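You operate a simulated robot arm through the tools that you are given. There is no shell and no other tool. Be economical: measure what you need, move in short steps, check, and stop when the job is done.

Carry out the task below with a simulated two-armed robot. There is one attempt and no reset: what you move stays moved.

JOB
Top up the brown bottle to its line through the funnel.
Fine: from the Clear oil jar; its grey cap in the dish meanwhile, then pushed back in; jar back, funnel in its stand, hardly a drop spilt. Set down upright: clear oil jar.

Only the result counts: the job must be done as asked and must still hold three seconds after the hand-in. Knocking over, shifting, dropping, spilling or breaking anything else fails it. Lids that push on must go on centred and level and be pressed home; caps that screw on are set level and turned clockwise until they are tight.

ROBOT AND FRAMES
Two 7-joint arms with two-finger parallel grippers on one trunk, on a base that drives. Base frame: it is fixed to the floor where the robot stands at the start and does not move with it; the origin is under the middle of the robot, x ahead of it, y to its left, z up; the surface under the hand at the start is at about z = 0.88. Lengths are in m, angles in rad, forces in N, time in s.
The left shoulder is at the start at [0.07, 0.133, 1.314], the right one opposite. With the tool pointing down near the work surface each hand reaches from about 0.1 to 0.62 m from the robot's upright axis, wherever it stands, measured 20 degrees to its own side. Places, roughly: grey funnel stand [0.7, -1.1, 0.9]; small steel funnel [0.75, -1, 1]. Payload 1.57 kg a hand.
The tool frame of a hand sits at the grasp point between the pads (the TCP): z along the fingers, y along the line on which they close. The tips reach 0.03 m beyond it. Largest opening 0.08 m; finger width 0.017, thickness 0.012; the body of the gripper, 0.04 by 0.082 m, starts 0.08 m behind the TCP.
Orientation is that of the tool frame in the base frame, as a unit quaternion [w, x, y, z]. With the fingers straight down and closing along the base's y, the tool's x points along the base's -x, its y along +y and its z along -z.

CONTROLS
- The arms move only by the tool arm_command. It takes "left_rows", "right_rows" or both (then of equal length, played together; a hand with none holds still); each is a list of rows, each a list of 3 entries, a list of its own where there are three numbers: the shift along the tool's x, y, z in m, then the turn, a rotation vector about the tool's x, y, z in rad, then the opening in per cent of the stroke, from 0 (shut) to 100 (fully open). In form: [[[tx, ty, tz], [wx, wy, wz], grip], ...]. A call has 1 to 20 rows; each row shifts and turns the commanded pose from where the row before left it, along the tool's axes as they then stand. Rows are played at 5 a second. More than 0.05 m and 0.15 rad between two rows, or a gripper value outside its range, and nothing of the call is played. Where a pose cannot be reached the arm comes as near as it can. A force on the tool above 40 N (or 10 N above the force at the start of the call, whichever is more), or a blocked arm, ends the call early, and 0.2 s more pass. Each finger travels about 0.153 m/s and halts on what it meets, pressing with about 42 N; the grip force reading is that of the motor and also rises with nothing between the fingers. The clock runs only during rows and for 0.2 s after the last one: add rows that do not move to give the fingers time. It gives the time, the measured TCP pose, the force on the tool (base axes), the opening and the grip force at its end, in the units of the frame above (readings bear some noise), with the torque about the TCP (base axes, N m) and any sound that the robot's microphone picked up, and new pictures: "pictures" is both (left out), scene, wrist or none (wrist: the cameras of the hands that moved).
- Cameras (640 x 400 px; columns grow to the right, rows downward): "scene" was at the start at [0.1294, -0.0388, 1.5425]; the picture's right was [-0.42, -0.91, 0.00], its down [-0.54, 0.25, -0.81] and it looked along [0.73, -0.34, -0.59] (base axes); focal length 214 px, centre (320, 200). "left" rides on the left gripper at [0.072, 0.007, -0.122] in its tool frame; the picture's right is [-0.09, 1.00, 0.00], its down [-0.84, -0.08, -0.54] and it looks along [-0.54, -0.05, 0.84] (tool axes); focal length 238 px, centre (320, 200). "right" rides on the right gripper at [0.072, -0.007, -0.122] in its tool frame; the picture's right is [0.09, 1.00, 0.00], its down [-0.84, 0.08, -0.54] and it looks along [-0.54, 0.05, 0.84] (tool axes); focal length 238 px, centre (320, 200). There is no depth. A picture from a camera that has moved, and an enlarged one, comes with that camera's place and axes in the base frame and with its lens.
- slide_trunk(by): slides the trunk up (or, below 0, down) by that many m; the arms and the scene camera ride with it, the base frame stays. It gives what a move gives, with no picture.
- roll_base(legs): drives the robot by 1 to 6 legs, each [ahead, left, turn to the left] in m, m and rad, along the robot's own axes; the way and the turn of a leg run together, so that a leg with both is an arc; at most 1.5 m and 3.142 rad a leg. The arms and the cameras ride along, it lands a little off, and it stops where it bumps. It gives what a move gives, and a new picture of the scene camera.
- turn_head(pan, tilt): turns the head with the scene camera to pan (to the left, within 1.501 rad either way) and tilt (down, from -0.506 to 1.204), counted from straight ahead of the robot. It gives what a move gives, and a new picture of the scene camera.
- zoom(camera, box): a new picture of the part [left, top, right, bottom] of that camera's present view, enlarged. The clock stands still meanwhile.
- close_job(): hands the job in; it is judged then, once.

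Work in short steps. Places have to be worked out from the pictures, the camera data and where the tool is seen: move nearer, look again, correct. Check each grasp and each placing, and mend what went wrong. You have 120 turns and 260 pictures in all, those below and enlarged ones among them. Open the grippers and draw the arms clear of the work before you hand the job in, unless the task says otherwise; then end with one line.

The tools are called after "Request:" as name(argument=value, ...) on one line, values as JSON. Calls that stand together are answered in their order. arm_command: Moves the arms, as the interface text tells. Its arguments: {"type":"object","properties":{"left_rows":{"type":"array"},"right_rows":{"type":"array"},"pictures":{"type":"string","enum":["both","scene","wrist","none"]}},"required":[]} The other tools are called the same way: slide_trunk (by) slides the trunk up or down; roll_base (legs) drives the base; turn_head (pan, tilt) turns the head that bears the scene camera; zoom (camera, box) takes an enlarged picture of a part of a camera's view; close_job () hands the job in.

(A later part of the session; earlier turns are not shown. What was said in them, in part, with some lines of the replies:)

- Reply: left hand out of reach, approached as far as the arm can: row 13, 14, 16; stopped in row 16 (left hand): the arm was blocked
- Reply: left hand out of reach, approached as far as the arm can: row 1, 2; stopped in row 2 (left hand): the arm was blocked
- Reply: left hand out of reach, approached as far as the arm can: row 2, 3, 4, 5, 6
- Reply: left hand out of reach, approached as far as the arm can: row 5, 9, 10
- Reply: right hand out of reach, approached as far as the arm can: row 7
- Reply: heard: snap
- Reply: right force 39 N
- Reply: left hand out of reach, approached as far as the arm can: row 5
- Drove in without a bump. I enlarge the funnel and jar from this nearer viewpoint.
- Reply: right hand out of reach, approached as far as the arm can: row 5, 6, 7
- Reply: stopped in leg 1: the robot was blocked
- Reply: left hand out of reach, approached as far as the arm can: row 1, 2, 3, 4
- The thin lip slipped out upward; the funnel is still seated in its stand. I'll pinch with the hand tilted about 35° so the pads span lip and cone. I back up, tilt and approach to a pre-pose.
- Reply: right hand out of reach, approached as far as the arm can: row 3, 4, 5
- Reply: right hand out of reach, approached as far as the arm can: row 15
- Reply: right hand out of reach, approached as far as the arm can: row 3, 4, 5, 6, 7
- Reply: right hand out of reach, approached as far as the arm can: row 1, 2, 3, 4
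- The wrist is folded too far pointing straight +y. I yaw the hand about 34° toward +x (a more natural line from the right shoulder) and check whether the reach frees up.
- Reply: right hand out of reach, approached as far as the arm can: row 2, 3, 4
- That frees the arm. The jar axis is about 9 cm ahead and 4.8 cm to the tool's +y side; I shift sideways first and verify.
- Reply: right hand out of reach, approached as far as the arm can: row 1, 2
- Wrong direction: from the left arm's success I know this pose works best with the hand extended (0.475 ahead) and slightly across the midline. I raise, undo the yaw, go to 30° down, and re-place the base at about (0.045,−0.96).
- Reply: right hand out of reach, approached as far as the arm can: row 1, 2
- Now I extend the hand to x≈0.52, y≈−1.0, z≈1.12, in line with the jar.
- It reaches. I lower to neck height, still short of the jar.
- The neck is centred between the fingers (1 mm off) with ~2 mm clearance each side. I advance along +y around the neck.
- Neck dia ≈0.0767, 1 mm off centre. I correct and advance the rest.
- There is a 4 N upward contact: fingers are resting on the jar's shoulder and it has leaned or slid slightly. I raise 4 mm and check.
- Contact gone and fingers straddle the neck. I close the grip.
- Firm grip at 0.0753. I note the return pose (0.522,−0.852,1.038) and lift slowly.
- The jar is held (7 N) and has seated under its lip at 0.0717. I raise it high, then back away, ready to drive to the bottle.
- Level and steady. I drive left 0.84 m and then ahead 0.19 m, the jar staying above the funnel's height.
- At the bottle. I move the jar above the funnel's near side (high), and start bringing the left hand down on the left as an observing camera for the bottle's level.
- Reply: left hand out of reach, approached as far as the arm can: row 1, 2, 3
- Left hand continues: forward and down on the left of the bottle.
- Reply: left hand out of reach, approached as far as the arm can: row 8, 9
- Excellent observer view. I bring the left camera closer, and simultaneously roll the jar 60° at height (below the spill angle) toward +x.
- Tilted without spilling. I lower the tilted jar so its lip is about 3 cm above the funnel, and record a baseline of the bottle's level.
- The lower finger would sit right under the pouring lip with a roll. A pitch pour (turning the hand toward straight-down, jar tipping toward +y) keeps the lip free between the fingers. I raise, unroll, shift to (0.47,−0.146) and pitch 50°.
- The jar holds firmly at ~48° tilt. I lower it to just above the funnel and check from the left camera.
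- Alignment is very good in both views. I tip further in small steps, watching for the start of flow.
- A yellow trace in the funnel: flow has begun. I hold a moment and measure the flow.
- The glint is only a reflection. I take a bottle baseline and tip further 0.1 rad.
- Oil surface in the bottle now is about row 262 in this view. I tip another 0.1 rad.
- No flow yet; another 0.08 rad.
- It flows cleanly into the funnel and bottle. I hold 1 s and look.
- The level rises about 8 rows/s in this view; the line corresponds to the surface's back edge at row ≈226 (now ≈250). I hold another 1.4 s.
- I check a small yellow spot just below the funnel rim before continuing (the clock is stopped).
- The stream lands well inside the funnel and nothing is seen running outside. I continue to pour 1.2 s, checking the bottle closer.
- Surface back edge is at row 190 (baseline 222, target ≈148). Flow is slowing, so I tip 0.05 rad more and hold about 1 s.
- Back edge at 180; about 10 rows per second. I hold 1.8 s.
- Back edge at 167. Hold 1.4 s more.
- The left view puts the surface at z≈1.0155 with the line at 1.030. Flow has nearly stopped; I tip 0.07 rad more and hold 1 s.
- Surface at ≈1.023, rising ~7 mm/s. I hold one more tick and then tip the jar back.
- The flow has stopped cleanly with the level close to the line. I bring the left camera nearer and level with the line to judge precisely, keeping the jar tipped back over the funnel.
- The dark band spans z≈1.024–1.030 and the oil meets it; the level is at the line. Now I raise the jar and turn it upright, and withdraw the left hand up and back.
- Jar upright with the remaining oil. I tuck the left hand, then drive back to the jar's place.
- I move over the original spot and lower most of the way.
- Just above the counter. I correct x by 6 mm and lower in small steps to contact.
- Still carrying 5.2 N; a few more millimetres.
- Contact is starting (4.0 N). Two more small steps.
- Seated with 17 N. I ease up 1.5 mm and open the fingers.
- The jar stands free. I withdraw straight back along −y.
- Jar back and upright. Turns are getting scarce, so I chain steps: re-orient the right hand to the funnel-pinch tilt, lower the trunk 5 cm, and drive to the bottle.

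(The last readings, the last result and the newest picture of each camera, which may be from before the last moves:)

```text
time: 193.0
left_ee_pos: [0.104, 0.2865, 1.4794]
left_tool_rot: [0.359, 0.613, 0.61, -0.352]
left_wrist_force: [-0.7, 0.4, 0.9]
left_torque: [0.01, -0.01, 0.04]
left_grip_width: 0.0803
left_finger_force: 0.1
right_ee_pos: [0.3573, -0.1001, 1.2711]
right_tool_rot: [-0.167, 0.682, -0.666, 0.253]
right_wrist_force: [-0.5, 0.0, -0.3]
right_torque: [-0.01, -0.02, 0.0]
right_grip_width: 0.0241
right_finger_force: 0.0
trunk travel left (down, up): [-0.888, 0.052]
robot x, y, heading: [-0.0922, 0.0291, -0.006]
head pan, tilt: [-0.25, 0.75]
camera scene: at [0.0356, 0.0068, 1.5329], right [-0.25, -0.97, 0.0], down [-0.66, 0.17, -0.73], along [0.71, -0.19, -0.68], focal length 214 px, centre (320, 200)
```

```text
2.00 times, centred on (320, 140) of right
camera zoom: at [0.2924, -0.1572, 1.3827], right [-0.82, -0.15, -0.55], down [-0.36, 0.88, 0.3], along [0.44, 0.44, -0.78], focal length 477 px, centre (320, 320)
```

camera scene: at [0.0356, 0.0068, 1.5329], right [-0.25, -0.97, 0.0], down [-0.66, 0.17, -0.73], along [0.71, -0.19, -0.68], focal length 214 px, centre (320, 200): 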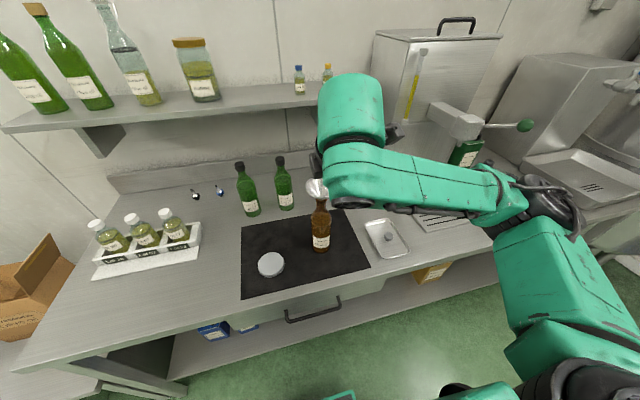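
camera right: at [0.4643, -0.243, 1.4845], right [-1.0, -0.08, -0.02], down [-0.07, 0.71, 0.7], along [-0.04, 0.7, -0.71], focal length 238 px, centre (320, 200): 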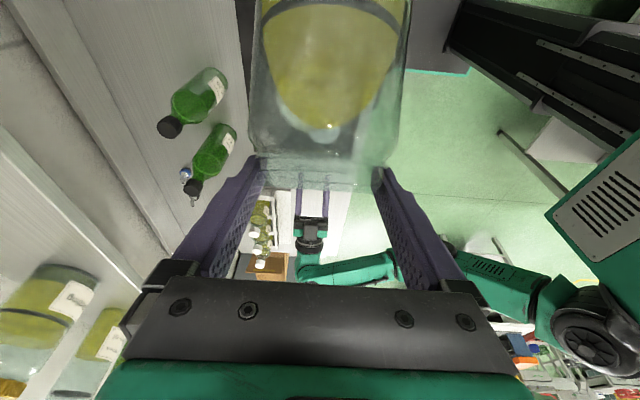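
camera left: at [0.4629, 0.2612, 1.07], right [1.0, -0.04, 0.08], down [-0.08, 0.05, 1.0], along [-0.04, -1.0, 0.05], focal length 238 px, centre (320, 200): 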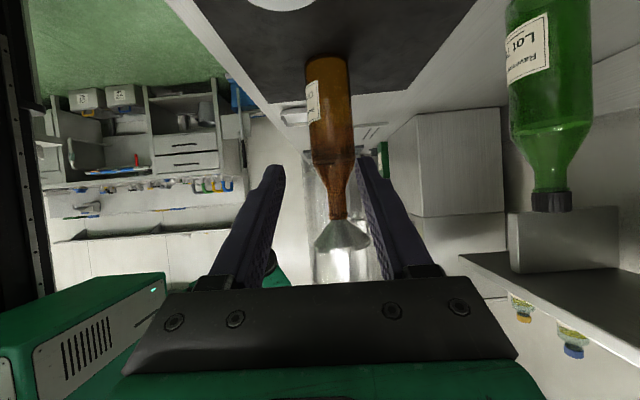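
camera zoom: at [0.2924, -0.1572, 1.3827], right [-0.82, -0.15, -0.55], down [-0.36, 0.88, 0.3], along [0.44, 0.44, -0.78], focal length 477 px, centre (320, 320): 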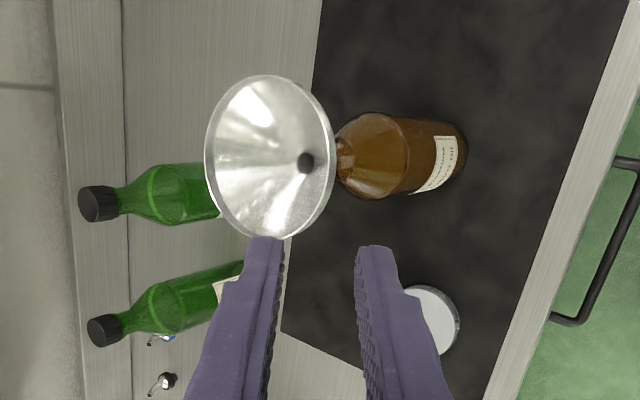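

The view repeats the earlier withdrawal pose closely. I go back in along the same line, pinch the funnel wall and lift straight out.

Request:
arm_command(right_rows=[[[-0.002, -0.0054, 0.03], [0, 0, 0], 30], [[0, 0, 0.035], [0, 0, 0], 30], [[0, 0, 0.035], [0, 0, 0], 30], [[0, 0, 0.0264], [0, 0, 0], 30], [[0, -0.004, 0], [0, 0, 0], 30], [[0, 0, 0], [0, 0, 0], 20], [[0, 0, 0], [0, 0, 0], 10], [[0, 0, 0], [0, 0, 0], 0], [[0, 0, 0], [0, 0, 0], 0], [[0, 0, 0], [0, 0, 0], 0]], pictures="none")

Request:
zoom(camera="right", box=[200, 40, 440, 240])

Request:
arm_command(right_rows=[[[0.0006, -0.0028, -0.0041], [0, 0, 0], 0], [[0.0012, -0.0056, -0.0082], [0, 0, 0], 0], [[0.0018, -0.0084, -0.0123], [0, 0, 0], 0], [[0.0018, -0.0084, -0.0123], [0, 0, 0], 0], [[0.0024, -0.0112, -0.0164], [0, 0, 0], 0], [[0.0024, -0.0112, -0.0164], [0, 0, 0], 0], [[0.0024, -0.0112, -0.0164], [0, 0, 0], 0], [[0, 0, 0], [0, 0, 0], 0]], pictures="scene")

Request:
zoom(camera="right", box=[200, 40, 440, 240])

Request:
zoom(camera="scene", box=[270, 110, 390, 270])

```text
time: 195.2
left_ee_pos: [0.1085, 0.2855, 1.4783]
left_tool_rot: [0.357, 0.613, 0.611, -0.352]
left_wrist_force: [0.4, 0.1, 0.1]
left_torque: [-0.03, 0.0, -0.01]
left_grip_width: 0.0802
left_finger_force: 0.0
right_ee_pos: [0.4409, -0.1102, 1.1712]
right_tool_rot: [-0.167, 0.682, -0.666, 0.252]
right_wrist_force: [-0.8, -0.3, -0.1]
right_torque: [-0.02, 0.06, 0.04]
right_grip_width: 0.0059
right_finger_force: 26.1
trunk travel left (down, up): [-0.888, 0.052]
robot x, y, heading: [-0.0889, 0.0268, -0.004]
head pan, tilt: [-0.25, 0.75]
```

```text
2.00 times, centred on (320, 140) of right
camera zoom: at [0.3759, -0.1683, 1.2828], right [-0.82, -0.15, -0.55], down [-0.36, 0.88, 0.3], along [0.44, 0.44, -0.78], focal length 477 px, centre (320, 320)
```

zoom: 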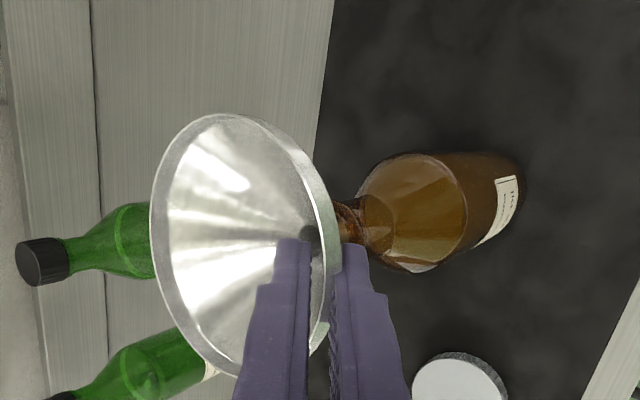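

```text
time: 197.0
left_ee_pos: [0.1085, 0.2862, 1.4787]
left_tool_rot: [0.357, 0.613, 0.611, -0.352]
left_wrist_force: [-0.3, -0.3, 0.1]
left_torque: [-0.04, -0.02, 0.0]
left_grip_width: 0.0802
left_finger_force: 0.0
right_ee_pos: [0.44, -0.1109, 1.2766]
right_tool_rot: [-0.166, 0.682, -0.666, 0.253]
right_wrist_force: [0.0, 1.1, -0.8]
right_torque: [-0.01, 0.01, 0.0]
right_grip_width: 0.006
right_finger_force: 25.9
trunk travel left (down, up): [-0.888, 0.052]
robot x, y, heading: [-0.0907, 0.0289, -0.005]
head pan, tilt: [-0.25, 0.75]
camera scene: at [0.0405, 0.0068, 1.5324], right [-0.25, -0.97, 0.0], down [-0.66, 0.17, -0.73], along [0.71, -0.19, -0.68], focal length 214 px, centre (320, 200)
```

scene: 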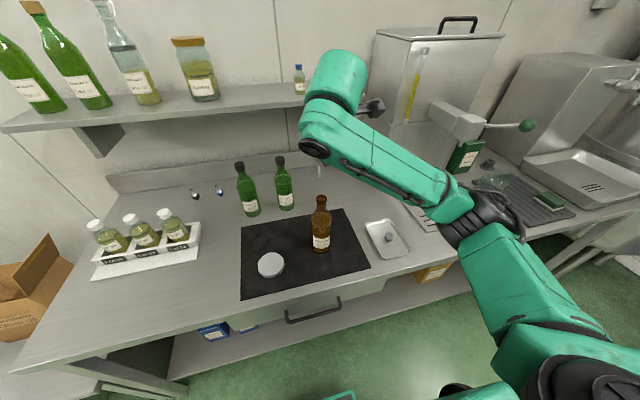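

```text
2.00 times, centred on (320, 140) of right
camera zoom: at [0.3761, -0.1682, 1.388], right [-0.82, -0.15, -0.55], down [-0.36, 0.88, 0.3], along [0.44, 0.44, -0.78], focal length 477 px, centre (320, 320)
```

zoom: 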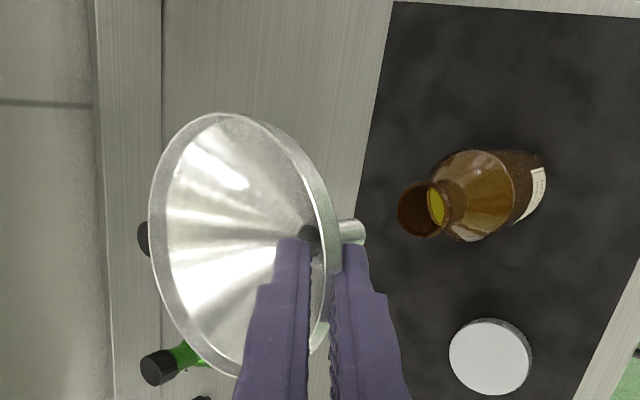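

```text
2.50 times, centred on (330, 190) of scene
camera zoom: at [0.0405, 0.0068, 1.5324], right [-0.25, -0.97, 0.0], down [-0.66, 0.17, -0.73], along [0.71, -0.19, -0.68], focal length 536 px, centre (295, 225)
```

zoom: 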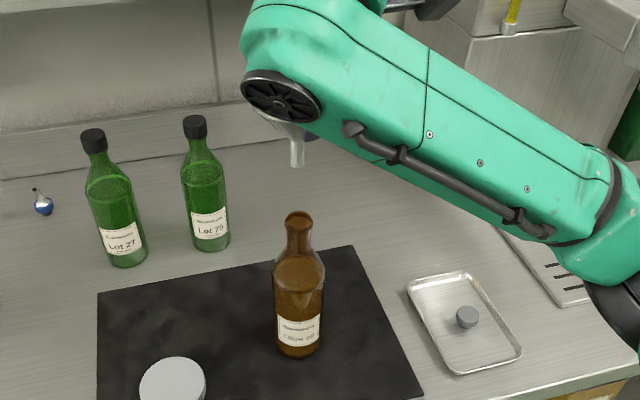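

The funnel is out, stem vertical and not dripping, the bottle stands filled. I drive to the funnel stand, lower the trunk 9 cm, and look.

Request:
roll_base(legs=[[-0.18, 0, 0], [0, -0.98, 0], [0.41, 0, 0]])

Request:
slide_trunk(by=-0.09)

Request:
arm_command(right_rows=[[[0.0024, -0.0112, 0.0], [0, 0, 0], 0], [[0, 0, 0], [0, 0, 0], 0]], pictures="none")

Request:
zoom(camera="right", box=[200, 40, 440, 240])

Request:
zoom(camera="scene", box=[240, 100, 400, 240])

```text
time: 205.3
left_ee_pos: [0.3281, -0.691, 1.4793]
left_tool_rot: [0.357, 0.614, 0.609, -0.353]
left_wrist_force: [-0.3, -0.9, -0.1]
left_torque: [-0.01, -0.02, -0.01]
left_grip_width: 0.0801
left_finger_force: 0.1
right_ee_pos: [0.6604, -1.0899, 1.2766]
right_tool_rot: [-0.167, 0.681, -0.667, 0.252]
right_wrist_force: [-0.3, -0.2, -0.3]
right_torque: [0.0, 0.04, 0.02]
right_grip_width: 0.006
right_finger_force: 25.9
trunk travel left (down, up): [-0.888, 0.052]
robot x, y, heading: [0.1299, -0.9487, -0.008]
head pan, tilt: [-0.25, 0.75]
camera scene: at [0.2599, -0.9708, 1.5327], right [-0.26, -0.97, 0.0], down [-0.66, 0.18, -0.73], along [0.71, -0.19, -0.68], focal length 214 px, centre (320, 200)
```

scene: 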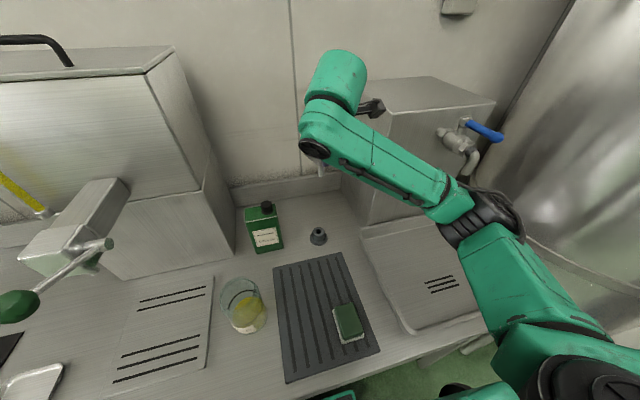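

```text
time: 206.6
left_ee_pos: [0.3314, -0.6929, 1.3887]
left_tool_rot: [0.357, 0.614, 0.609, -0.353]
left_wrist_force: [1.3, -0.4, -0.8]
left_torque: [0.04, 0.01, 0.01]
left_grip_width: 0.0797
left_finger_force: 0.1
right_ee_pos: [0.6625, -1.0892, 1.1861]
right_tool_rot: [-0.166, 0.681, -0.667, 0.251]
right_wrist_force: [-0.5, 0.9, -1.3]
right_torque: [0.0, 0.02, 0.01]
right_grip_width: 0.0057
right_finger_force: 25.5
trunk travel left (down, up): [-0.798, 0.142]
robot x, y, heading: [0.1329, -0.9484, -0.015]
head pan, tilt: [-0.25, 0.75]
```

```text
time: 207.2
left_ee_pos: [0.3317, -0.6918, 1.3892]
left_tool_rot: [0.356, 0.614, 0.609, -0.354]
left_wrist_force: [0.2, -0.3, 0.7]
left_torque: [-0.02, -0.03, 0.01]
left_grip_width: 0.0803
left_finger_force: 0.1
right_ee_pos: [0.6722, -1.0912, 1.1919]
right_tool_rot: [-0.167, 0.681, -0.667, 0.251]
right_wrist_force: [-0.3, -0.2, -1.4]
right_torque: [0.02, 0.03, 0.01]
right_grip_width: 0.006
right_finger_force: 26.2
trunk travel left (down, up): [-0.798, 0.142]
robot x, y, heading: [0.1325, -0.9465, -0.011]
head pan, tilt: [-0.25, 0.75]
```

```text
2.00 times, centred on (320, 140) of right
camera zoom: at [0.6064, -1.1489, 1.3047], right [-0.82, -0.15, -0.55], down [-0.36, 0.89, 0.3], along [0.44, 0.44, -0.78], focal length 477 px, centre (320, 320)
```

zoom: 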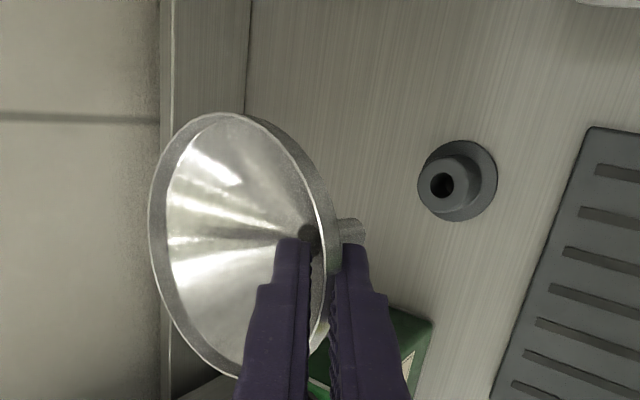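

```text
2.86 times, centred on (320, 170) of scene
camera zoom: at [0.2622, -0.9708, 1.4424], right [-0.26, -0.97, 0.0], down [-0.66, 0.18, -0.73], along [0.71, -0.19, -0.68], focal length 613 px, centre (320, 286)
```

zoom: 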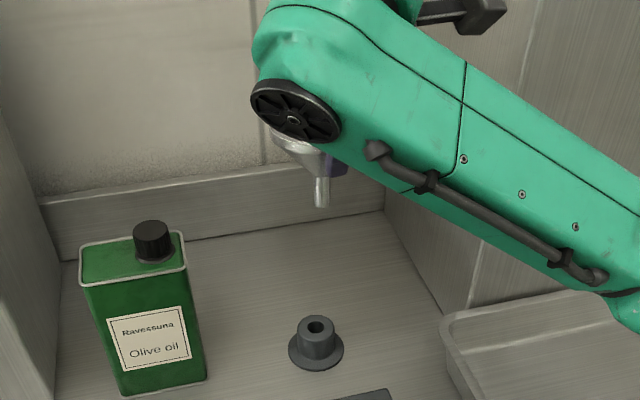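

Relative shift needed is about +2.4 cm in x. I move and lower until the stem tip is just above the stand's hole, then check.

Request:
arm_command(right_rows=[[[-0.0044, 0.0167, 0.0352], [0, 0, 0], 0], [[-0.0044, 0.0167, 0.0352], [0, 0, 0], 0], [[-0.0044, 0.0167, 0.0352], [0, 0, 0], 0], [[-0.0044, 0.0167, 0.0352], [0, 0, 0], 0], [[0, 0, 0], [0, 0, 0], 0]], pictures="none")

Request:
zoom(camera="right", box=[260, 80, 400, 200])

Request:
zoom(camera="scene", box=[280, 140, 370, 230])

```text
time: 208.4
left_ee_pos: [0.3318, -0.6913, 1.3883]
left_tool_rot: [0.356, 0.614, 0.609, -0.353]
left_wrist_force: [0.0, 0.2, 0.0]
left_torque: [0.01, -0.02, 0.03]
left_grip_width: 0.08
left_finger_force: 0.0
right_ee_pos: [0.6961, -1.0932, 1.0377]
right_tool_rot: [-0.165, 0.681, -0.668, 0.252]
right_wrist_force: [0.0, -0.7, -0.6]
right_torque: [0.03, -0.01, -0.03]
right_grip_width: 0.0061
right_finger_force: 25.5
trunk travel left (down, up): [-0.798, 0.142]
robot x, y, heading: [0.1327, -0.948, -0.009]
head pan, tilt: [-0.25, 0.75]
```

```text
3.33 times, centred on (330, 140) of right
camera zoom: at [0.6305, -1.1504, 1.1493], right [-0.82, -0.15, -0.55], down [-0.36, 0.89, 0.3], along [0.44, 0.44, -0.78], focal length 794 px, centre (287, 400)
```

zoom: 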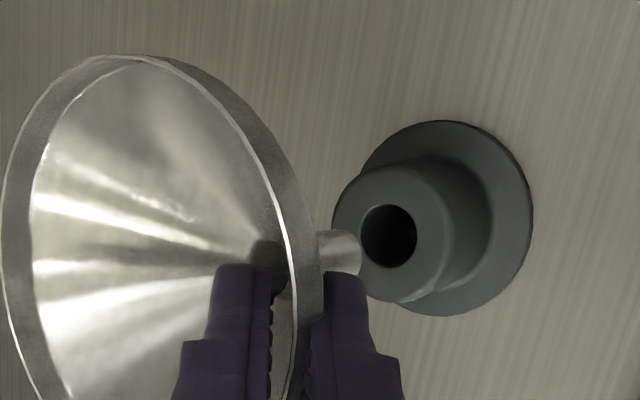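

```text
4.44 times, centred on (325, 185) of scene
camera zoom: at [0.2621, -0.9707, 1.4424], right [-0.26, -0.97, 0.0], down [-0.66, 0.18, -0.73], along [0.71, -0.19, -0.68], focal length 953 px, centre (298, 267)
```

zoom: 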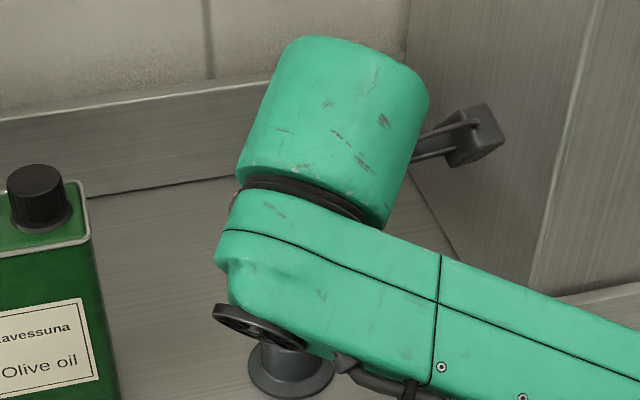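

Nearly aligned; a 2 mm trim, then I lower 3.5 cm so the stem enters the hole, and check.

Request:
arm_command(right_rows=[[[0.002, 0.0009, -0.0004], [0, 0, 0], 0], [[-0.0012, 0.0056, 0.0082], [0, 0, 0], 0], [[-0.0012, 0.0056, 0.0082], [0, 0, 0], 0], [[-0.0009, 0.0042, 0.0062], [0, 0, 0], 0], [[-0.0009, 0.0042, 0.0062], [0, 0, 0], 0], [[0, 0, 0], [0, 0, 0], 0]], pictures="none")

Request:
zoom(camera="right", box=[260, 80, 400, 200])

```text
time: 209.8
left_ee_pos: [0.3293, -0.6922, 1.3878]
left_tool_rot: [0.356, 0.614, 0.61, -0.353]
left_wrist_force: [-0.1, 1.0, -0.2]
left_torque: [-0.01, 0.02, 0.02]
left_grip_width: 0.08
left_finger_force: 0.1
right_ee_pos: [0.6959, -1.0946, 1.0029]
right_tool_rot: [-0.167, 0.682, -0.666, 0.252]
right_wrist_force: [0.4, 0.4, -0.6]
right_torque: [0.02, 0.02, -0.03]
right_grip_width: 0.0058
right_finger_force: 25.8
trunk travel left (down, up): [-0.798, 0.142]
robot x, y, heading: [0.1333, -0.9494, -0.009]
head pan, tilt: [-0.25, 0.75]
```

```text
3.33 times, centred on (330, 140) of right
camera zoom: at [0.63, -1.1527, 1.1146], right [-0.82, -0.15, -0.55], down [-0.36, 0.89, 0.3], along [0.44, 0.44, -0.78], focal length 794 px, centre (287, 400)
```

zoom: 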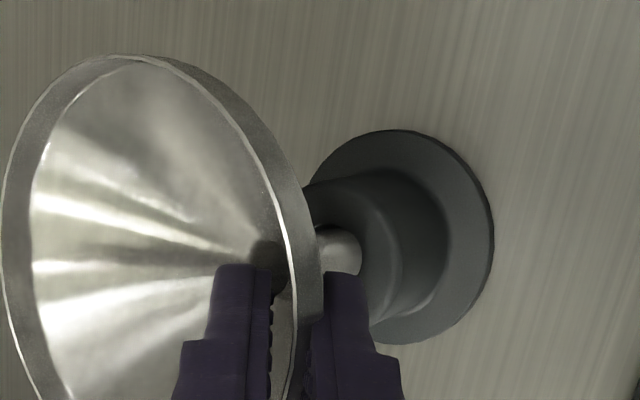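

The stem is in the hole (its axis lines up, no force). I lower the rest in 4 mm steps, release, and withdraw.

Request:
arm_command(right_rows=[[[-0.0005, 0.0022, 0.0033], [0, 0, 0], 0], [[-0.0005, 0.0022, 0.0033], [0, 0, 0], 0], [[-0.0005, 0.0022, 0.0033], [0, 0, 0], 0], [[-0.0005, 0.0022, 0.0033], [0, 0, 0], 0], [[-0.0005, 0.0022, 0.0033], [0, 0, 0], 0], [[-0.0005, 0.0022, 0.0033], [0, 0, 0], 0], [[0, 0, 0], [0, 0, 0], 0], [[0, 0, 0], [0, 0, 0], 12], [[0, 0, 0], [0, 0, 0], 20], [[0, 0, 0], [0, 0, 0], 30], [[0, 0, 0], [0, 0, 0], 30], [[0, 0.004, 0], [0, 0, 0], 30], [[0, 0, -0.02], [0, 0, 0], 30], [[0, 0, -0.03], [0, 0, 0], 30], [[0, 0, -0.03], [0, 0, 0], 30], [[0, 0, -0.03], [0, 0, 0], 30], [[0, 0, -0.03], [0, 0, 0], 30], [[0, 0, 0], [0, 0, 0], 30]], pictures="wrist")

Request:
zoom(camera="right", box=[200, 40, 440, 240])

```text
time: 211.0
left_ee_pos: [0.329, -0.6914, 1.3879]
left_tool_rot: [0.357, 0.614, 0.609, -0.353]
left_wrist_force: [-0.4, -0.6, -0.4]
left_torque: [-0.01, 0.0, 0.01]
left_grip_width: 0.08
left_finger_force: 0.0
right_ee_pos: [0.6969, -1.0941, 0.99]
right_tool_rot: [-0.172, 0.68, -0.665, 0.258]
right_wrist_force: [0.7, 3.5, -0.8]
right_torque: [0.19, -0.22, 0.07]
right_grip_width: 0.0062
right_finger_force: 26.5
trunk travel left (down, up): [-0.798, 0.142]
robot x, y, heading: [0.1302, -0.9466, -0.01]
head pan, tilt: [-0.25, 0.75]
stopped in row 6 (right hand): the force on the tool passed its limit at 41 N (the readings are from after the stop); the commanded pose is now the measured one
camera right: at [0.6302, -1.1516, 1.0994], right [-0.81, -0.15, -0.56], down [-0.36, 0.88, 0.29], along [0.46, 0.44, -0.77], focal length 238 px, centre (320, 200)
```

right: 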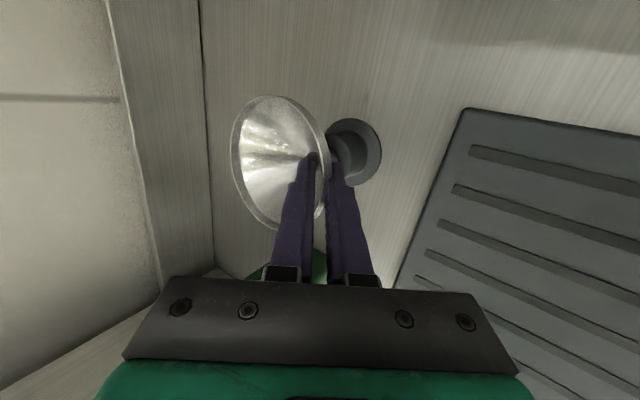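

```text
2.00 times, centred on (320, 140) of right
camera zoom: at [0.6302, -1.1516, 1.0994], right [-0.81, -0.15, -0.56], down [-0.36, 0.88, 0.29], along [0.46, 0.44, -0.77], focal length 477 px, centre (320, 320)
```

zoom: 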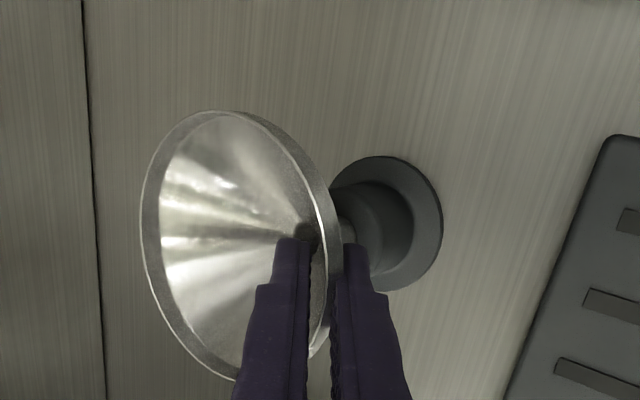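

The cone sits about 1 cm short with a side load. In one chain: trim 1.5 mm and lower a little more, release so it drops home, withdraw, back off, turn the hand vertical and drive toward the dish.

Request:
arm_command(right_rows=[[[-0.0015, 0, 0], [0, 0, 0], 0], [[-0.0003, 0.0014, 0.0021], [0, 0, 0], 0], [[-0.0003, 0.0014, 0.0021], [0, 0, 0], 0], [[-0.0003, 0.0014, 0.0021], [0, 0, 0], 0], [[0, 0, 0], [0, 0, 0], 0]], pictures="none")

Request:
arm_command(right_rows=[[[0, 0, 0], [0, 0, 0], 12], [[0, 0, 0], [0, 0, 0], 20], [[0, 0, 0], [0, 0, 0], 30], [[0, 0.003, 0], [0, 0, 0], 38], [[0, 0.002, 0], [0, 0, 0], 38], [[0, 0, 0], [0, 0, 0], 38], [[0, 0, -0.02], [0, 0, 0], 38], [[0, 0, -0.03], [0, 0, 0], 38], [[0, 0, -0.03], [0, 0, 0], 38], [[0, 0, -0.03], [0, 0, 0], 38], [[0, 0, -0.03], [0, 0, 0], 38], [[0, 0, 0], [0, 0, 0], 38]], pictures="wrist")

Request:
roll_base(legs=[[-0.35, 0, 0]])

Request:
arm_command(right_rows=[[[0, 0, 0], [0, -0.05, 0.034], 60], [[0, 0, 0], [0, -0.05, 0.034], 60], [[0, 0, 0], [-0.15, 0, 0], 60], [[0, 0, 0], [-0.15, 0, 0], 60], [[0, 0, 0], [-0.15, 0, 0], 60], [[0, 0, 0], [-0.15, 0, 0], 60], [[0.038, 0.008, -0.025], [0, 0, 0], 60], [[0.038, 0.008, -0.025], [0, 0, 0], 60], [[0.038, 0.008, -0.025], [0, 0, 0], 60], [[0.038, 0.008, -0.025], [0, 0, 0], 60], [[0.038, 0.008, -0.025], [0, 0, 0], 60], [[0.038, 0.008, -0.025], [0, 0, 0], 60], [[0, 0, 0], [0, 0, 0], 60]], pictures="none")

Request:
slide_trunk(by=0.09)

Request:
roll_base(legs=[[0, 0.95, 0], [0.21, 0, 0]])

Request:
zoom(camera="right", box=[200, 0, 440, 200])

```text
time: 212.2
left_ee_pos: [0.3304, -0.6906, 1.3885]
left_tool_rot: [0.357, 0.614, 0.608, -0.354]
left_wrist_force: [0.3, 0.8, -0.2]
left_torque: [0.01, -0.01, -0.01]
left_grip_width: 0.0799
left_finger_force: 0.0
right_ee_pos: [0.6981, -1.0936, 0.9818]
right_tool_rot: [-0.173, 0.679, -0.665, 0.259]
right_wrist_force: [-1.3, 1.3, 0.0]
right_torque: [0.07, 0.0, 0.01]
right_grip_width: 0.0061
right_finger_force: 26.2
trunk travel left (down, up): [-0.798, 0.142]
robot x, y, heading: [0.1285, -0.9449, -0.015]
head pan, tilt: [-0.25, 0.75]
```

```text
time: 214.8
left_ee_pos: [0.3314, -0.6914, 1.3886]
left_tool_rot: [0.356, 0.614, 0.609, -0.354]
left_wrist_force: [0.1, -0.6, 0.1]
left_torque: [-0.04, 0.02, 0.01]
left_grip_width: 0.0799
left_finger_force: 0.0
right_ee_pos: [0.6137, -1.0787, 1.0905]
right_tool_rot: [-0.172, 0.679, -0.666, 0.258]
right_wrist_force: [-0.3, -0.2, 0.4]
right_torque: [-0.01, -0.02, -0.01]
right_grip_width: 0.0304
right_finger_force: 0.0
trunk travel left (down, up): [-0.798, 0.142]
robot x, y, heading: [0.1295, -0.9436, -0.013]
head pan, tilt: [-0.25, 0.75]
camera right: at [0.5464, -1.1357, 1.202], right [-0.81, -0.15, -0.56], down [-0.36, 0.89, 0.29], along [0.46, 0.44, -0.77], focal length 238 px, centre (320, 200)
```

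right: 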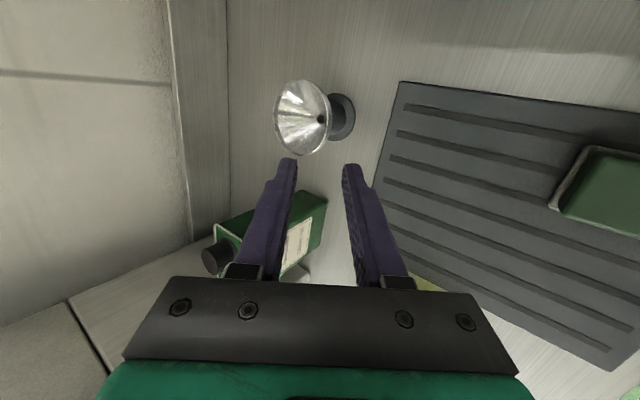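

```text
time: 217.1
left_ee_pos: [-0.0216, -0.6867, 1.3878]
left_tool_rot: [0.357, 0.613, 0.611, -0.353]
left_wrist_force: [0.9, -0.6, -0.3]
left_torque: [0.01, -0.02, 0.01]
left_grip_width: 0.0799
left_finger_force: 0.0
right_ee_pos: [0.261, -1.0725, 1.0896]
right_tool_rot: [-0.173, 0.68, -0.665, 0.258]
right_wrist_force: [0.4, -0.2, 0.7]
right_torque: [-0.01, -0.02, 0.01]
right_grip_width: 0.0305
right_finger_force: 0.1
trunk travel left (down, up): [-0.798, 0.142]
robot x, y, heading: [-0.2253, -0.9405, -0.012]
head pan, tilt: [-0.25, 0.75]
camera scene: at [-0.0903, -0.9668, 1.4423], right [-0.26, -0.97, 0.0], down [-0.66, 0.17, -0.73], along [0.71, -0.19, -0.68], focal length 214 px, centre (320, 200)
```

scene: 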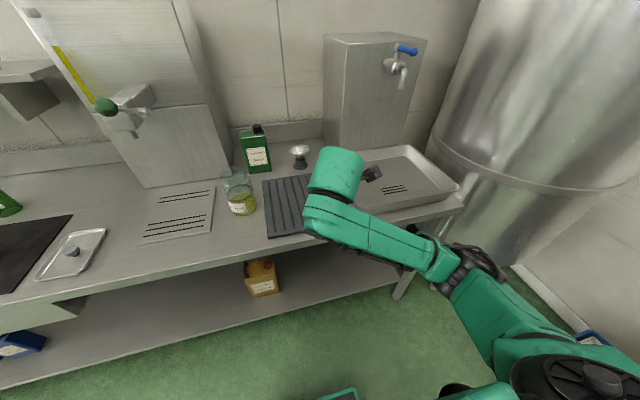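

```text
time: 219.9
left_ee_pos: [-0.0233, -0.6878, 1.3889]
left_tool_rot: [0.358, 0.612, 0.61, -0.353]
left_wrist_force: [-0.2, 0.4, 0.6]
left_torque: [-0.01, 0.0, 0.0]
left_grip_width: 0.0798
left_finger_force: 0.1
right_ee_pos: [0.2063, -1.3004, 1.2396]
right_tool_rot: [0.007, -0.703, 0.712, -0.007]
right_wrist_force: [-1.3, 0.8, 0.4]
right_torque: [0.01, 0.0, 0.03]
right_grip_width: 0.048
right_finger_force: 0.0
trunk travel left (down, up): [-0.798, 0.142]
robot x, y, heading: [-0.22, -0.9444, -0.008]
head pan, tilt: [-0.25, 0.75]
```

```text
time: 221.2
left_ee_pos: [-0.0234, -0.6872, 1.4783]
left_tool_rot: [0.356, 0.613, 0.611, -0.352]
left_wrist_force: [-0.3, 0.6, 0.6]
left_torque: [0.04, -0.01, 0.01]
left_grip_width: 0.0801
left_finger_force: 0.0
right_ee_pos: [0.2074, -1.3004, 1.3306]
right_tool_rot: [0.007, -0.703, 0.712, -0.007]
right_wrist_force: [-0.4, 0.2, -0.7]
right_torque: [-0.04, 0.03, 0.04]
right_grip_width: 0.0477
right_finger_force: 0.1
trunk travel left (down, up): [-0.888, 0.052]
robot x, y, heading: [-0.2226, -0.9439, -0.01]
head pan, tilt: [-0.25, 0.75]
```

```text
time: 227.3
left_ee_pos: [0.1904, 0.2568, 1.4788]
left_tool_rot: [0.359, 0.613, 0.61, -0.351]
left_wrist_force: [-0.5, 0.7, -0.3]
left_torque: [0.01, -0.02, 0.03]
left_grip_width: 0.0798
left_finger_force: 0.0
right_ee_pos: [0.4215, -0.3562, 1.3331]
right_tool_rot: [0.009, -0.703, 0.711, -0.009]
right_wrist_force: [-1.1, 0.1, 0.4]
right_torque: [0.0, -0.06, 0.0]
right_grip_width: 0.0478
right_finger_force: 0.2
trunk travel left (down, up): [-0.888, 0.052]
robot x, y, heading: [-0.0022, -0.0007, -0.005]
head pan, tilt: [-0.25, 0.75]
camera scene: at [0.1221, -0.0231, 1.5329], right [-0.26, -0.97, 0.0], down [-0.66, 0.17, -0.73], along [0.71, -0.19, -0.68], focal length 214 px, centre (320, 200)
```

scene: 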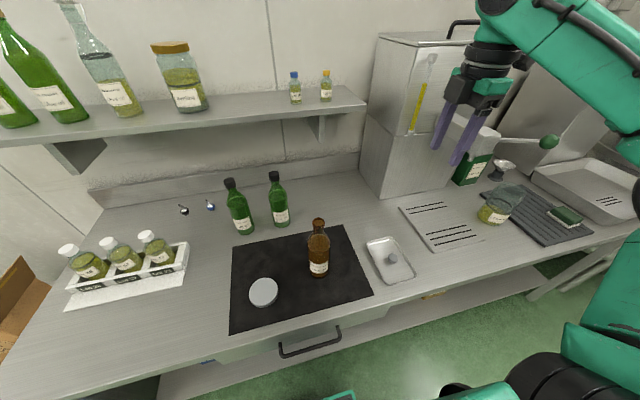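

```text
2.00 times, centred on (320, 100) of right
camera zoom: at [0.4237, -0.4274, 1.4535], right [-1.0, -0.08, -0.02], down [-0.08, 0.84, 0.54], along [-0.02, 0.54, -0.84], focal length 477 px, centre (320, 400)
5 turns are left
```

zoom: 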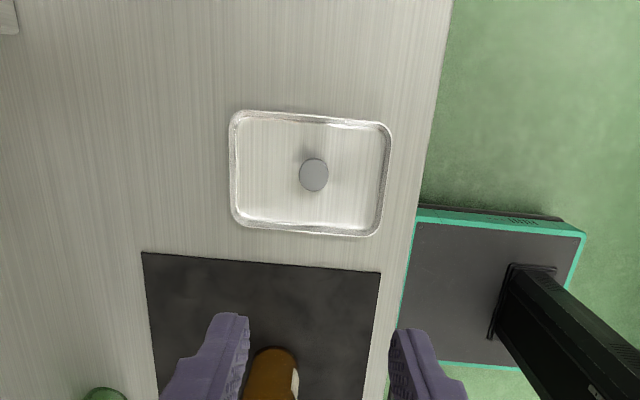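

Funnel is seated upright in its stand, the jar is back. Five turns left: I pick the cap from the dish (centre ≈(0.440,−0.357)), lift it, and carry it above the bottle mouth in one chain.

Request:
arm_command(right_rows=[[[0.001, -0.0185, 0.03], [-0.02, 0, 0], 60], [[0, 0, 0.04], [0, 0, 0], 60], [[0, 0, 0.04], [0, 0, 0], 60], [[0, 0, 0.04], [0, 0, 0], 60], [[0, 0, 0.04], [0, 0, 0], 60], [[0, 0, 0.04], [0, 0, 0], 60], [[0, 0, 0.04], [0, 0, 0], 60], [[0, 0, 0.04], [0, 0, 0], 60], [[0, 0, 0.04], [0, 0, 0], 60], [[0, 0, 0.04], [0, 0, 0], 60], [[0, 0, 0.009], [0, 0, 0], 60], [[0, 0, 0], [0, 0, 0], 60], [[0, 0, 0], [0, 0, 0], 50], [[0, 0, 0], [0, 0, 0], 35], [[0, 0, 0], [0, 0, 0], 25], [[0, 0, 0], [0, 0, 0], 25], [[0, 0, 0], [0, 0, 0], 25]], pictures="wrist")

Request:
arm_command(right_rows=[[[0, 0, -0.02], [0, 0, 0], 25], [[0, 0, -0.04], [0, 0, 0], 25], [[0, 0, -0.04], [0, 0, 0], 25], [[0, 0, -0.04], [0, 0, 0], 25], [[0, 0, -0.04], [0, 0, 0], 25], [[0, 0, -0.04], [0, 0, 0], 25], [[0, 0, -0.04], [0, 0, 0], 25], [[0, 0, -0.04], [0, 0, 0], 25], [[0, 0, -0.02], [0, 0, 0], 25], [[-0.041, -0.0055, 0], [0, 0, 0], 25], [[-0.041, -0.0055, 0], [0, 0, 0], 25], [[-0.041, -0.0055, 0], [0, 0, 0], 25], [[-0.041, -0.0055, 0], [0, 0, 0], 25], [[-0.041, -0.0055, 0], [0, 0, 0], 25], [[-0.039, -0.0055, 0], [0, 0, 0], 25], [[0, 0, 0.04], [0, 0, 0], 25], [[0, 0, 0], [0, 0, 0], 25]], pictures="wrist")

Request:
zoom(camera="right", box=[250, 70, 390, 200])

Request:
zoom(camera="scene", box=[280, 140, 370, 270])

```text
time: 230.9
left_ee_pos: [0.1954, 0.256, 1.4792]
left_tool_rot: [0.358, 0.612, 0.612, -0.351]
left_wrist_force: [0.4, -0.8, 0.1]
left_torque: [0.01, 0.01, -0.02]
left_grip_width: 0.08
left_finger_force: 0.1
right_ee_pos: [0.447, -0.3565, 0.9317]
right_tool_rot: [0.0, -0.703, 0.711, -0.001]
right_wrist_force: [0.4, 0.5, -0.8]
right_torque: [0.01, -0.01, -0.04]
right_grip_width: 0.0285
right_finger_force: 38.6
trunk travel left (down, up): [-0.888, 0.052]
robot x, y, heading: [-0.0028, 0.0, -0.009]
head pan, tilt: [-0.25, 0.75]
camera right: at [0.451, -0.4279, 1.0528], right [-1.0, -0.08, 0.0], down [-0.07, 0.84, 0.54], along [-0.04, 0.54, -0.84], focal length 238 px, centre (320, 200)
```

right: 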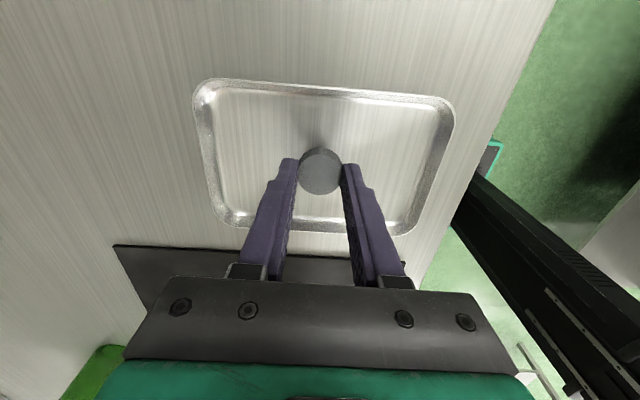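

```text
time: 234.5
left_ee_pos: [0.1945, 0.2557, 1.4783]
left_tool_rot: [0.357, 0.614, 0.61, -0.352]
left_wrist_force: [-0.6, 0.9, -0.3]
left_torque: [-0.01, 0.01, -0.01]
left_grip_width: 0.08
left_finger_force: 0.0
right_ee_pos: [0.481, -0.1138, 1.2119]
right_tool_rot: [0.0, -0.703, 0.711, 0.0]
right_wrist_force: [0.3, 0.1, -0.5]
right_torque: [0.02, 0.03, 0.03]
right_grip_width: 0.0284
right_finger_force: 38.1
trunk travel left (down, up): [-0.888, 0.052]
robot x, y, heading: [-0.0001, -0.0028, -0.012]
head pan, tilt: [-0.25, 0.75]
camera right: at [0.4863, -0.1861, 1.333], right [-1.0, -0.08, 0.0], down [-0.07, 0.84, 0.54], along [-0.04, 0.54, -0.84], focal length 238 px, centre (320, 200)
```

right: 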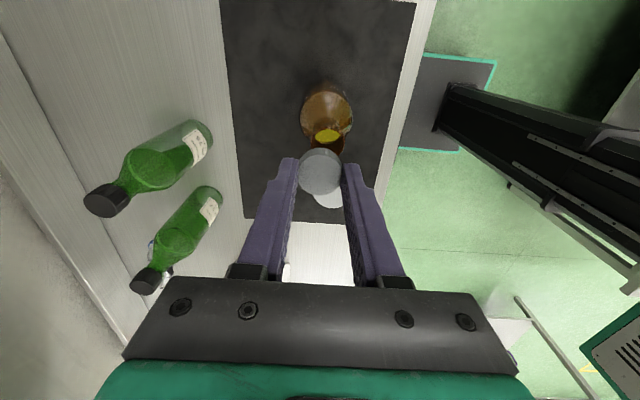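

```text
3.08 times, centred on (320, 135) of right
camera zoom: at [0.4863, -0.1861, 1.333], right [-1.0, -0.08, 0.0], down [-0.07, 0.84, 0.54], along [-0.04, 0.54, -0.84], focal length 733 px, centre (320, 400)
```

zoom: 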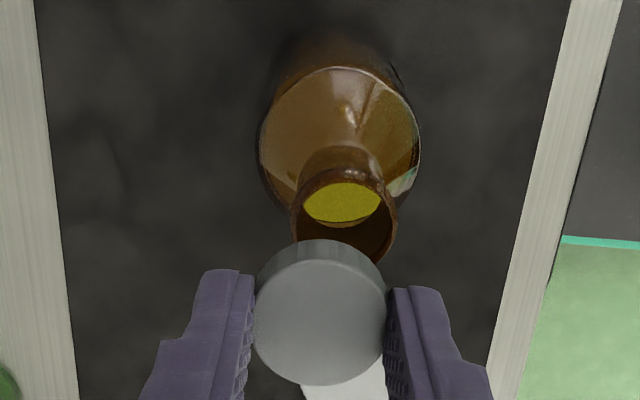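

```text
3.08 times, centred on (325, 205) of scene
camera zoom: at [0.1273, -0.0241, 1.5324], right [-0.26, -0.97, 0.0], down [-0.66, 0.17, -0.73], along [0.71, -0.19, -0.68], focal length 660 px, centre (305, 185)
4 turns are left
```

zoom: 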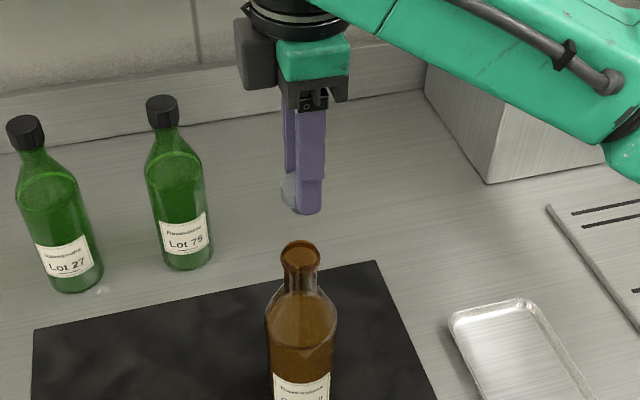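

The cap is level in the grip; it must move (−7.3, +2.7) mm to be over the mouth. I align, lower to just above the mouth, and check.

Request:
arm_command(right_rows=[[[-0.0027, 0.0073, 0], [0, 0, 0], 25], [[0, 0, 0.015], [0, 0, 0], 25], [[0, 0, 0.015], [0, 0, 0], 25], [[0, 0, 0.006], [0, 0, 0], 25], [[0, 0, 0], [0, 0, 0], 25]], pictures="none")

Request:
zoom(camera="right", box=[270, 90, 370, 200])

Request:
zoom(camera="scene", box=[295, 180, 355, 250])

```text
time: 235.7
left_ee_pos: [0.1957, 0.2558, 1.4797]
left_tool_rot: [0.358, 0.612, 0.611, -0.352]
left_wrist_force: [0.5, -0.1, -0.6]
left_torque: [0.02, -0.01, 0.01]
left_grip_width: 0.08
left_finger_force: 0.0
right_ee_pos: [0.4751, -0.1107, 1.1756]
right_tool_rot: [0.001, -0.703, 0.711, -0.001]
right_wrist_force: [-0.4, 0.1, -0.2]
right_torque: [0.01, 0.02, 0.05]
right_grip_width: 0.0286
right_finger_force: 38.9
trunk travel left (down, up): [-0.888, 0.052]
robot x, y, heading: [-0.001, 0.0008, -0.006]
head pan, tilt: [-0.25, 0.75]
```

```text
3.64 times, centred on (320, 145) of right
camera zoom: at [0.4798, -0.1826, 1.2975], right [-1.0, -0.08, 0.0], down [-0.07, 0.84, 0.54], along [-0.04, 0.54, -0.84], focal length 867 px, centre (320, 400)
```

zoom: 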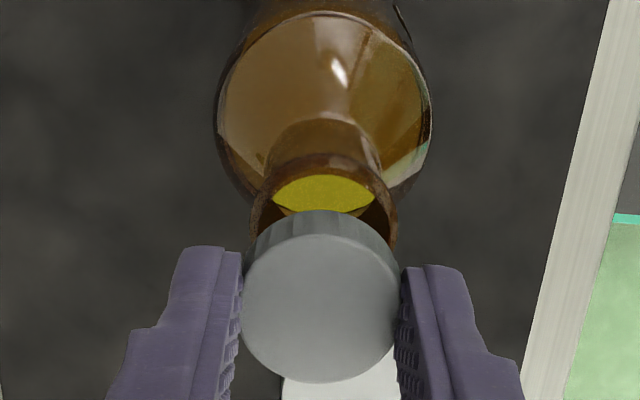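

```text
5.71 times, centred on (325, 215) of scene
camera zoom: at [0.1273, -0.0232, 1.5324], right [-0.26, -0.97, 0.0], down [-0.66, 0.17, -0.73], along [0.71, -0.19, -0.68], focal length 1226 px, centre (291, 114)
3 turns are left
```

zoom: 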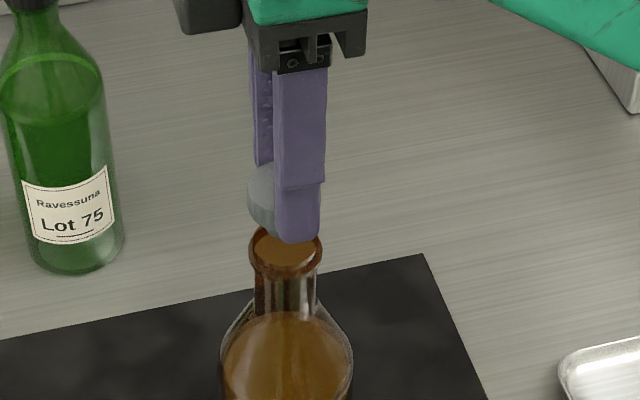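

Remaining offset about 2.3 mm toward −y. I apply it and press the cap down in small steps (the force limit stops it), then look.

Request:
arm_command(right_rows=[[[0.0023, 0.0003, 0], [0, 0, 0], 25], [[0, 0, 0.005], [0, 0, 0], 25], [[0, 0, 0.005], [0, 0, 0], 25], [[0, 0, 0.003], [0, 0, 0], 25], [[0, 0, 0.003], [0, 0, 0], 25], [[0, 0, 0.003], [0, 0, 0], 25], [[0, 0, 0.003], [0, 0, 0], 25], [[0, 0, 0.003], [0, 0, 0], 25], [[0, 0, 0.002], [0, 0, 0], 25], [[0, 0, 0.002], [0, 0, 0], 25], [[0, 0, 0], [0, 0, 0], 25]], pictures="none")

Request:
zoom(camera="right", box=[270, 90, 370, 200])

Request:
arm_command(right_rows=[[[0, 0, 0.003], [0, 0, 0], 25], [[0, 0, 0.003], [0, 0, 0], 25], [[0, 0, 0.003], [0, 0, 0], 25], [[0, 0, 0], [0, 0, 0], 25]], pictures="none")

Request:
zoom(camera="scene", box=[295, 180, 355, 250])

Request:
zoom(camera="right", box=[270, 90, 370, 200])

```text
time: 237.9
left_ee_pos: [0.1917, 0.2572, 1.4797]
left_tool_rot: [0.358, 0.613, 0.609, -0.353]
left_wrist_force: [0.0, 0.2, -1.1]
left_torque: [-0.01, 0.02, -0.03]
left_grip_width: 0.08
left_finger_force: 0.0
right_ee_pos: [0.4743, -0.1122, 1.1539]
right_tool_rot: [0.007, -0.703, 0.711, -0.005]
right_wrist_force: [-4.4, 0.1, 19.9]
right_torque: [-0.13, 0.54, -0.02]
right_grip_width: 0.0285
right_finger_force: 38.0
trunk travel left (down, up): [-0.888, 0.052]
robot x, y, heading: [-0.0048, 0.0007, -0.011]
head pan, tilt: [-0.25, 0.75]
heard: snap
stopped in row 10 (right hand): the force on the tool passed its limit at 42 N (the readings are from after the stop); the commanded pose is now the measured one
```

```text
3.64 times, centred on (320, 145) of right
camera zoom: at [0.4771, -0.1839, 1.2755], right [-1.0, -0.08, -0.02], down [-0.08, 0.84, 0.54], along [-0.03, 0.54, -0.84], focal length 867 px, centre (320, 400)
```

zoom: 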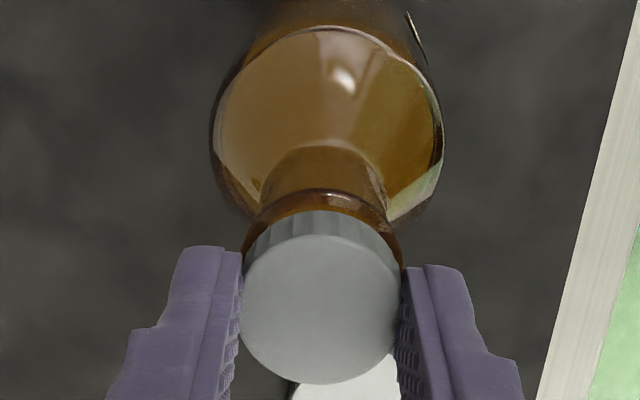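

```text
time: 238.4
left_ee_pos: [0.1927, 0.2574, 1.4786]
left_tool_rot: [0.358, 0.613, 0.61, -0.351]
left_wrist_force: [0.3, 0.2, -1.2]
left_torque: [-0.01, 0.03, 0.02]
left_grip_width: 0.0795
left_finger_force: 0.1
right_ee_pos: [0.4739, -0.1133, 1.1541]
right_tool_rot: [0.012, -0.701, 0.713, -0.007]
right_wrist_force: [-5.0, 0.7, 18.5]
right_torque: [-0.04, 0.62, -0.02]
right_grip_width: 0.0286
right_finger_force: 37.9
trunk travel left (down, up): [-0.888, 0.052]
robot x, y, heading: [-0.0038, 0.0062, -0.007]
head pan, tilt: [-0.25, 0.75]
stopped in row 2 (right hand): the force on the tool passed its limit at 42 N (the readings are from after the stop); the commanded pose is now the measured one
```

```text
5.71 times, centred on (325, 215) of scene
camera zoom: at [0.1238, -0.0226, 1.5326], right [-0.26, -0.97, 0.0], down [-0.66, 0.17, -0.73], along [0.71, -0.19, -0.68], focal length 1226 px, centre (291, 114)
```

zoom: 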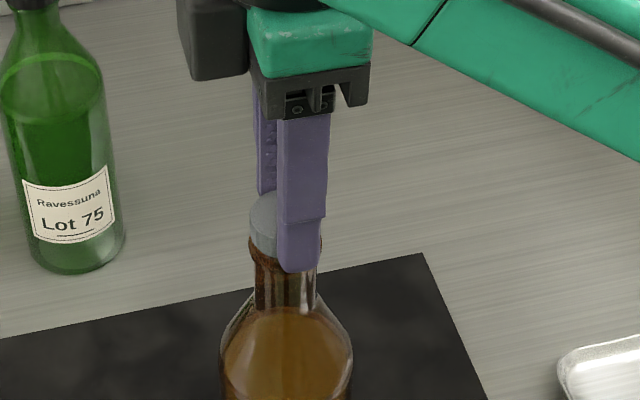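

```text
3.64 times, centred on (320, 145) of right
camera zoom: at [0.4768, -0.1848, 1.2749], right [-1.0, -0.08, -0.03], down [-0.08, 0.83, 0.55], along [-0.02, 0.55, -0.84], focal length 867 px, centre (320, 400)
2 turns are left
```

zoom: 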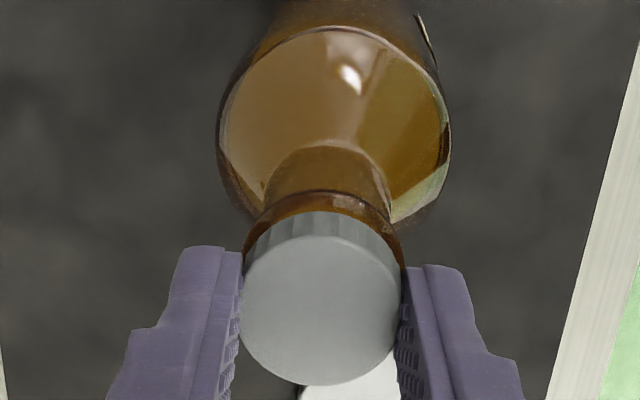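

The snap confirms the cap is home, level, at its original height. I unload 1 mm, open, and withdraw straight up and clear.

Request:
arm_command(right_rows=[[[0, 0, -0.001], [0, 0, 0], 25], [[0, 0, 0], [0, 0, 0], 32], [[0, 0, 0], [0, 0, 0], 42], [[0, 0, 0], [0, 0, 0], 55], [[0, 0, 0], [0, 0, 0], 60], [[0, 0, -0.015], [0, 0, 0], 60], [[0, 0, -0.03], [0, 0, 0], 60], [[0, 0, -0.04], [0, 0, 0], 60], [[0, 0, -0.04], [0, 0, 0], 60], [[0, 0, -0.03], [0, 0, 0], 60], [[0.04, 0.01, 0], [0, 0, 0], 60], [[0.04, 0.01, 0], [0, 0, 0], 60], [[0.04, 0.01, 0], [0, 0, 0], 60], [[0.04, 0.01, 0], [0, 0, 0], 60], [[0, 0, 0], [0, 0, 0], 60], [[0, 0, 0], [0, 0, 0], 60]], pictures="scene")

Request:
zoom(camera="scene", box=[280, 180, 360, 290])

```text
time: 241.8
left_ee_pos: [0.1962, 0.2575, 1.4782]
left_tool_rot: [0.357, 0.613, 0.61, -0.353]
left_wrist_force: [0.2, 0.6, 0.2]
left_torque: [-0.03, -0.02, 0.05]
left_grip_width: 0.0802
left_finger_force: 0.0
right_ee_pos: [0.4328, -0.2705, 1.3038]
right_tool_rot: [0.01, -0.702, 0.712, -0.006]
right_wrist_force: [0.5, 0.1, -0.2]
right_torque: [-0.02, 0.02, -0.04]
right_grip_width: 0.0477
right_finger_force: 0.0
trunk travel left (down, up): [-0.888, 0.052]
robot x, y, heading: [0.0007, 0.0041, -0.004]
head pan, tilt: [-0.25, 0.75]
camera scene: at [0.128, -0.0217, 1.5324], right [-0.26, -0.97, 0.0], down [-0.66, 0.17, -0.73], along [0.71, -0.19, -0.68], focal length 214 px, centre (320, 200)
```

scene: 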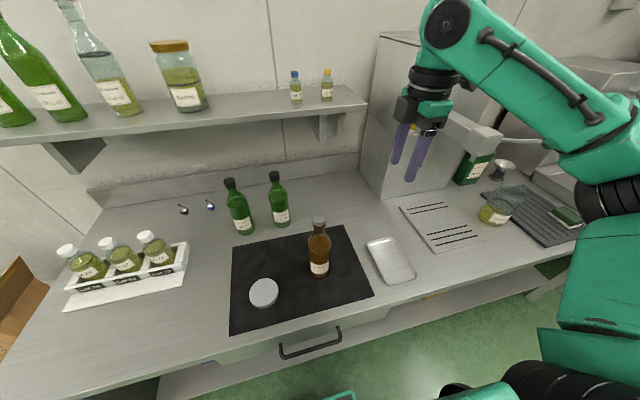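

```text
3.64 times, centred on (320, 235) of scene
camera zoom: at [0.128, -0.0217, 1.5324], right [-0.26, -0.97, 0.0], down [-0.66, 0.17, -0.73], along [0.71, -0.19, -0.68], focal length 780 px, centre (320, 73)
1 turns are left
```

zoom: 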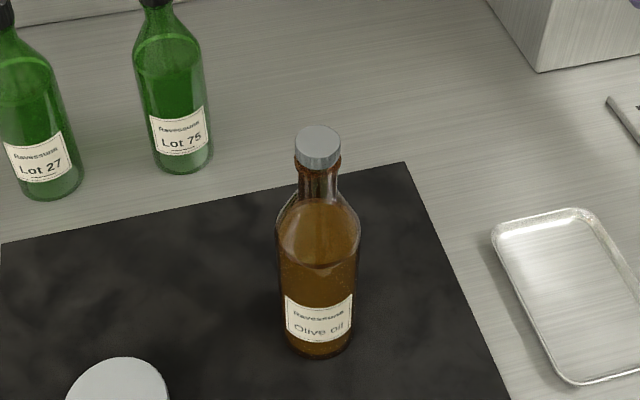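

The bottle is capped level and filled to its line, the funnel is in its stand, the jar is back upright, and both hands are clear; I hand the job in.

Request:
close_job()

```text
The job is handed in.
```

The brown bottle is filled to its line from the Clear oil jar and the job is handed in. The grey cap is pushed home (I heard it snap), the jar is back in its place upright, and the funnel is in its stand. I saw no oil spilt, though I judged the fill level by eye from the camera pictures.
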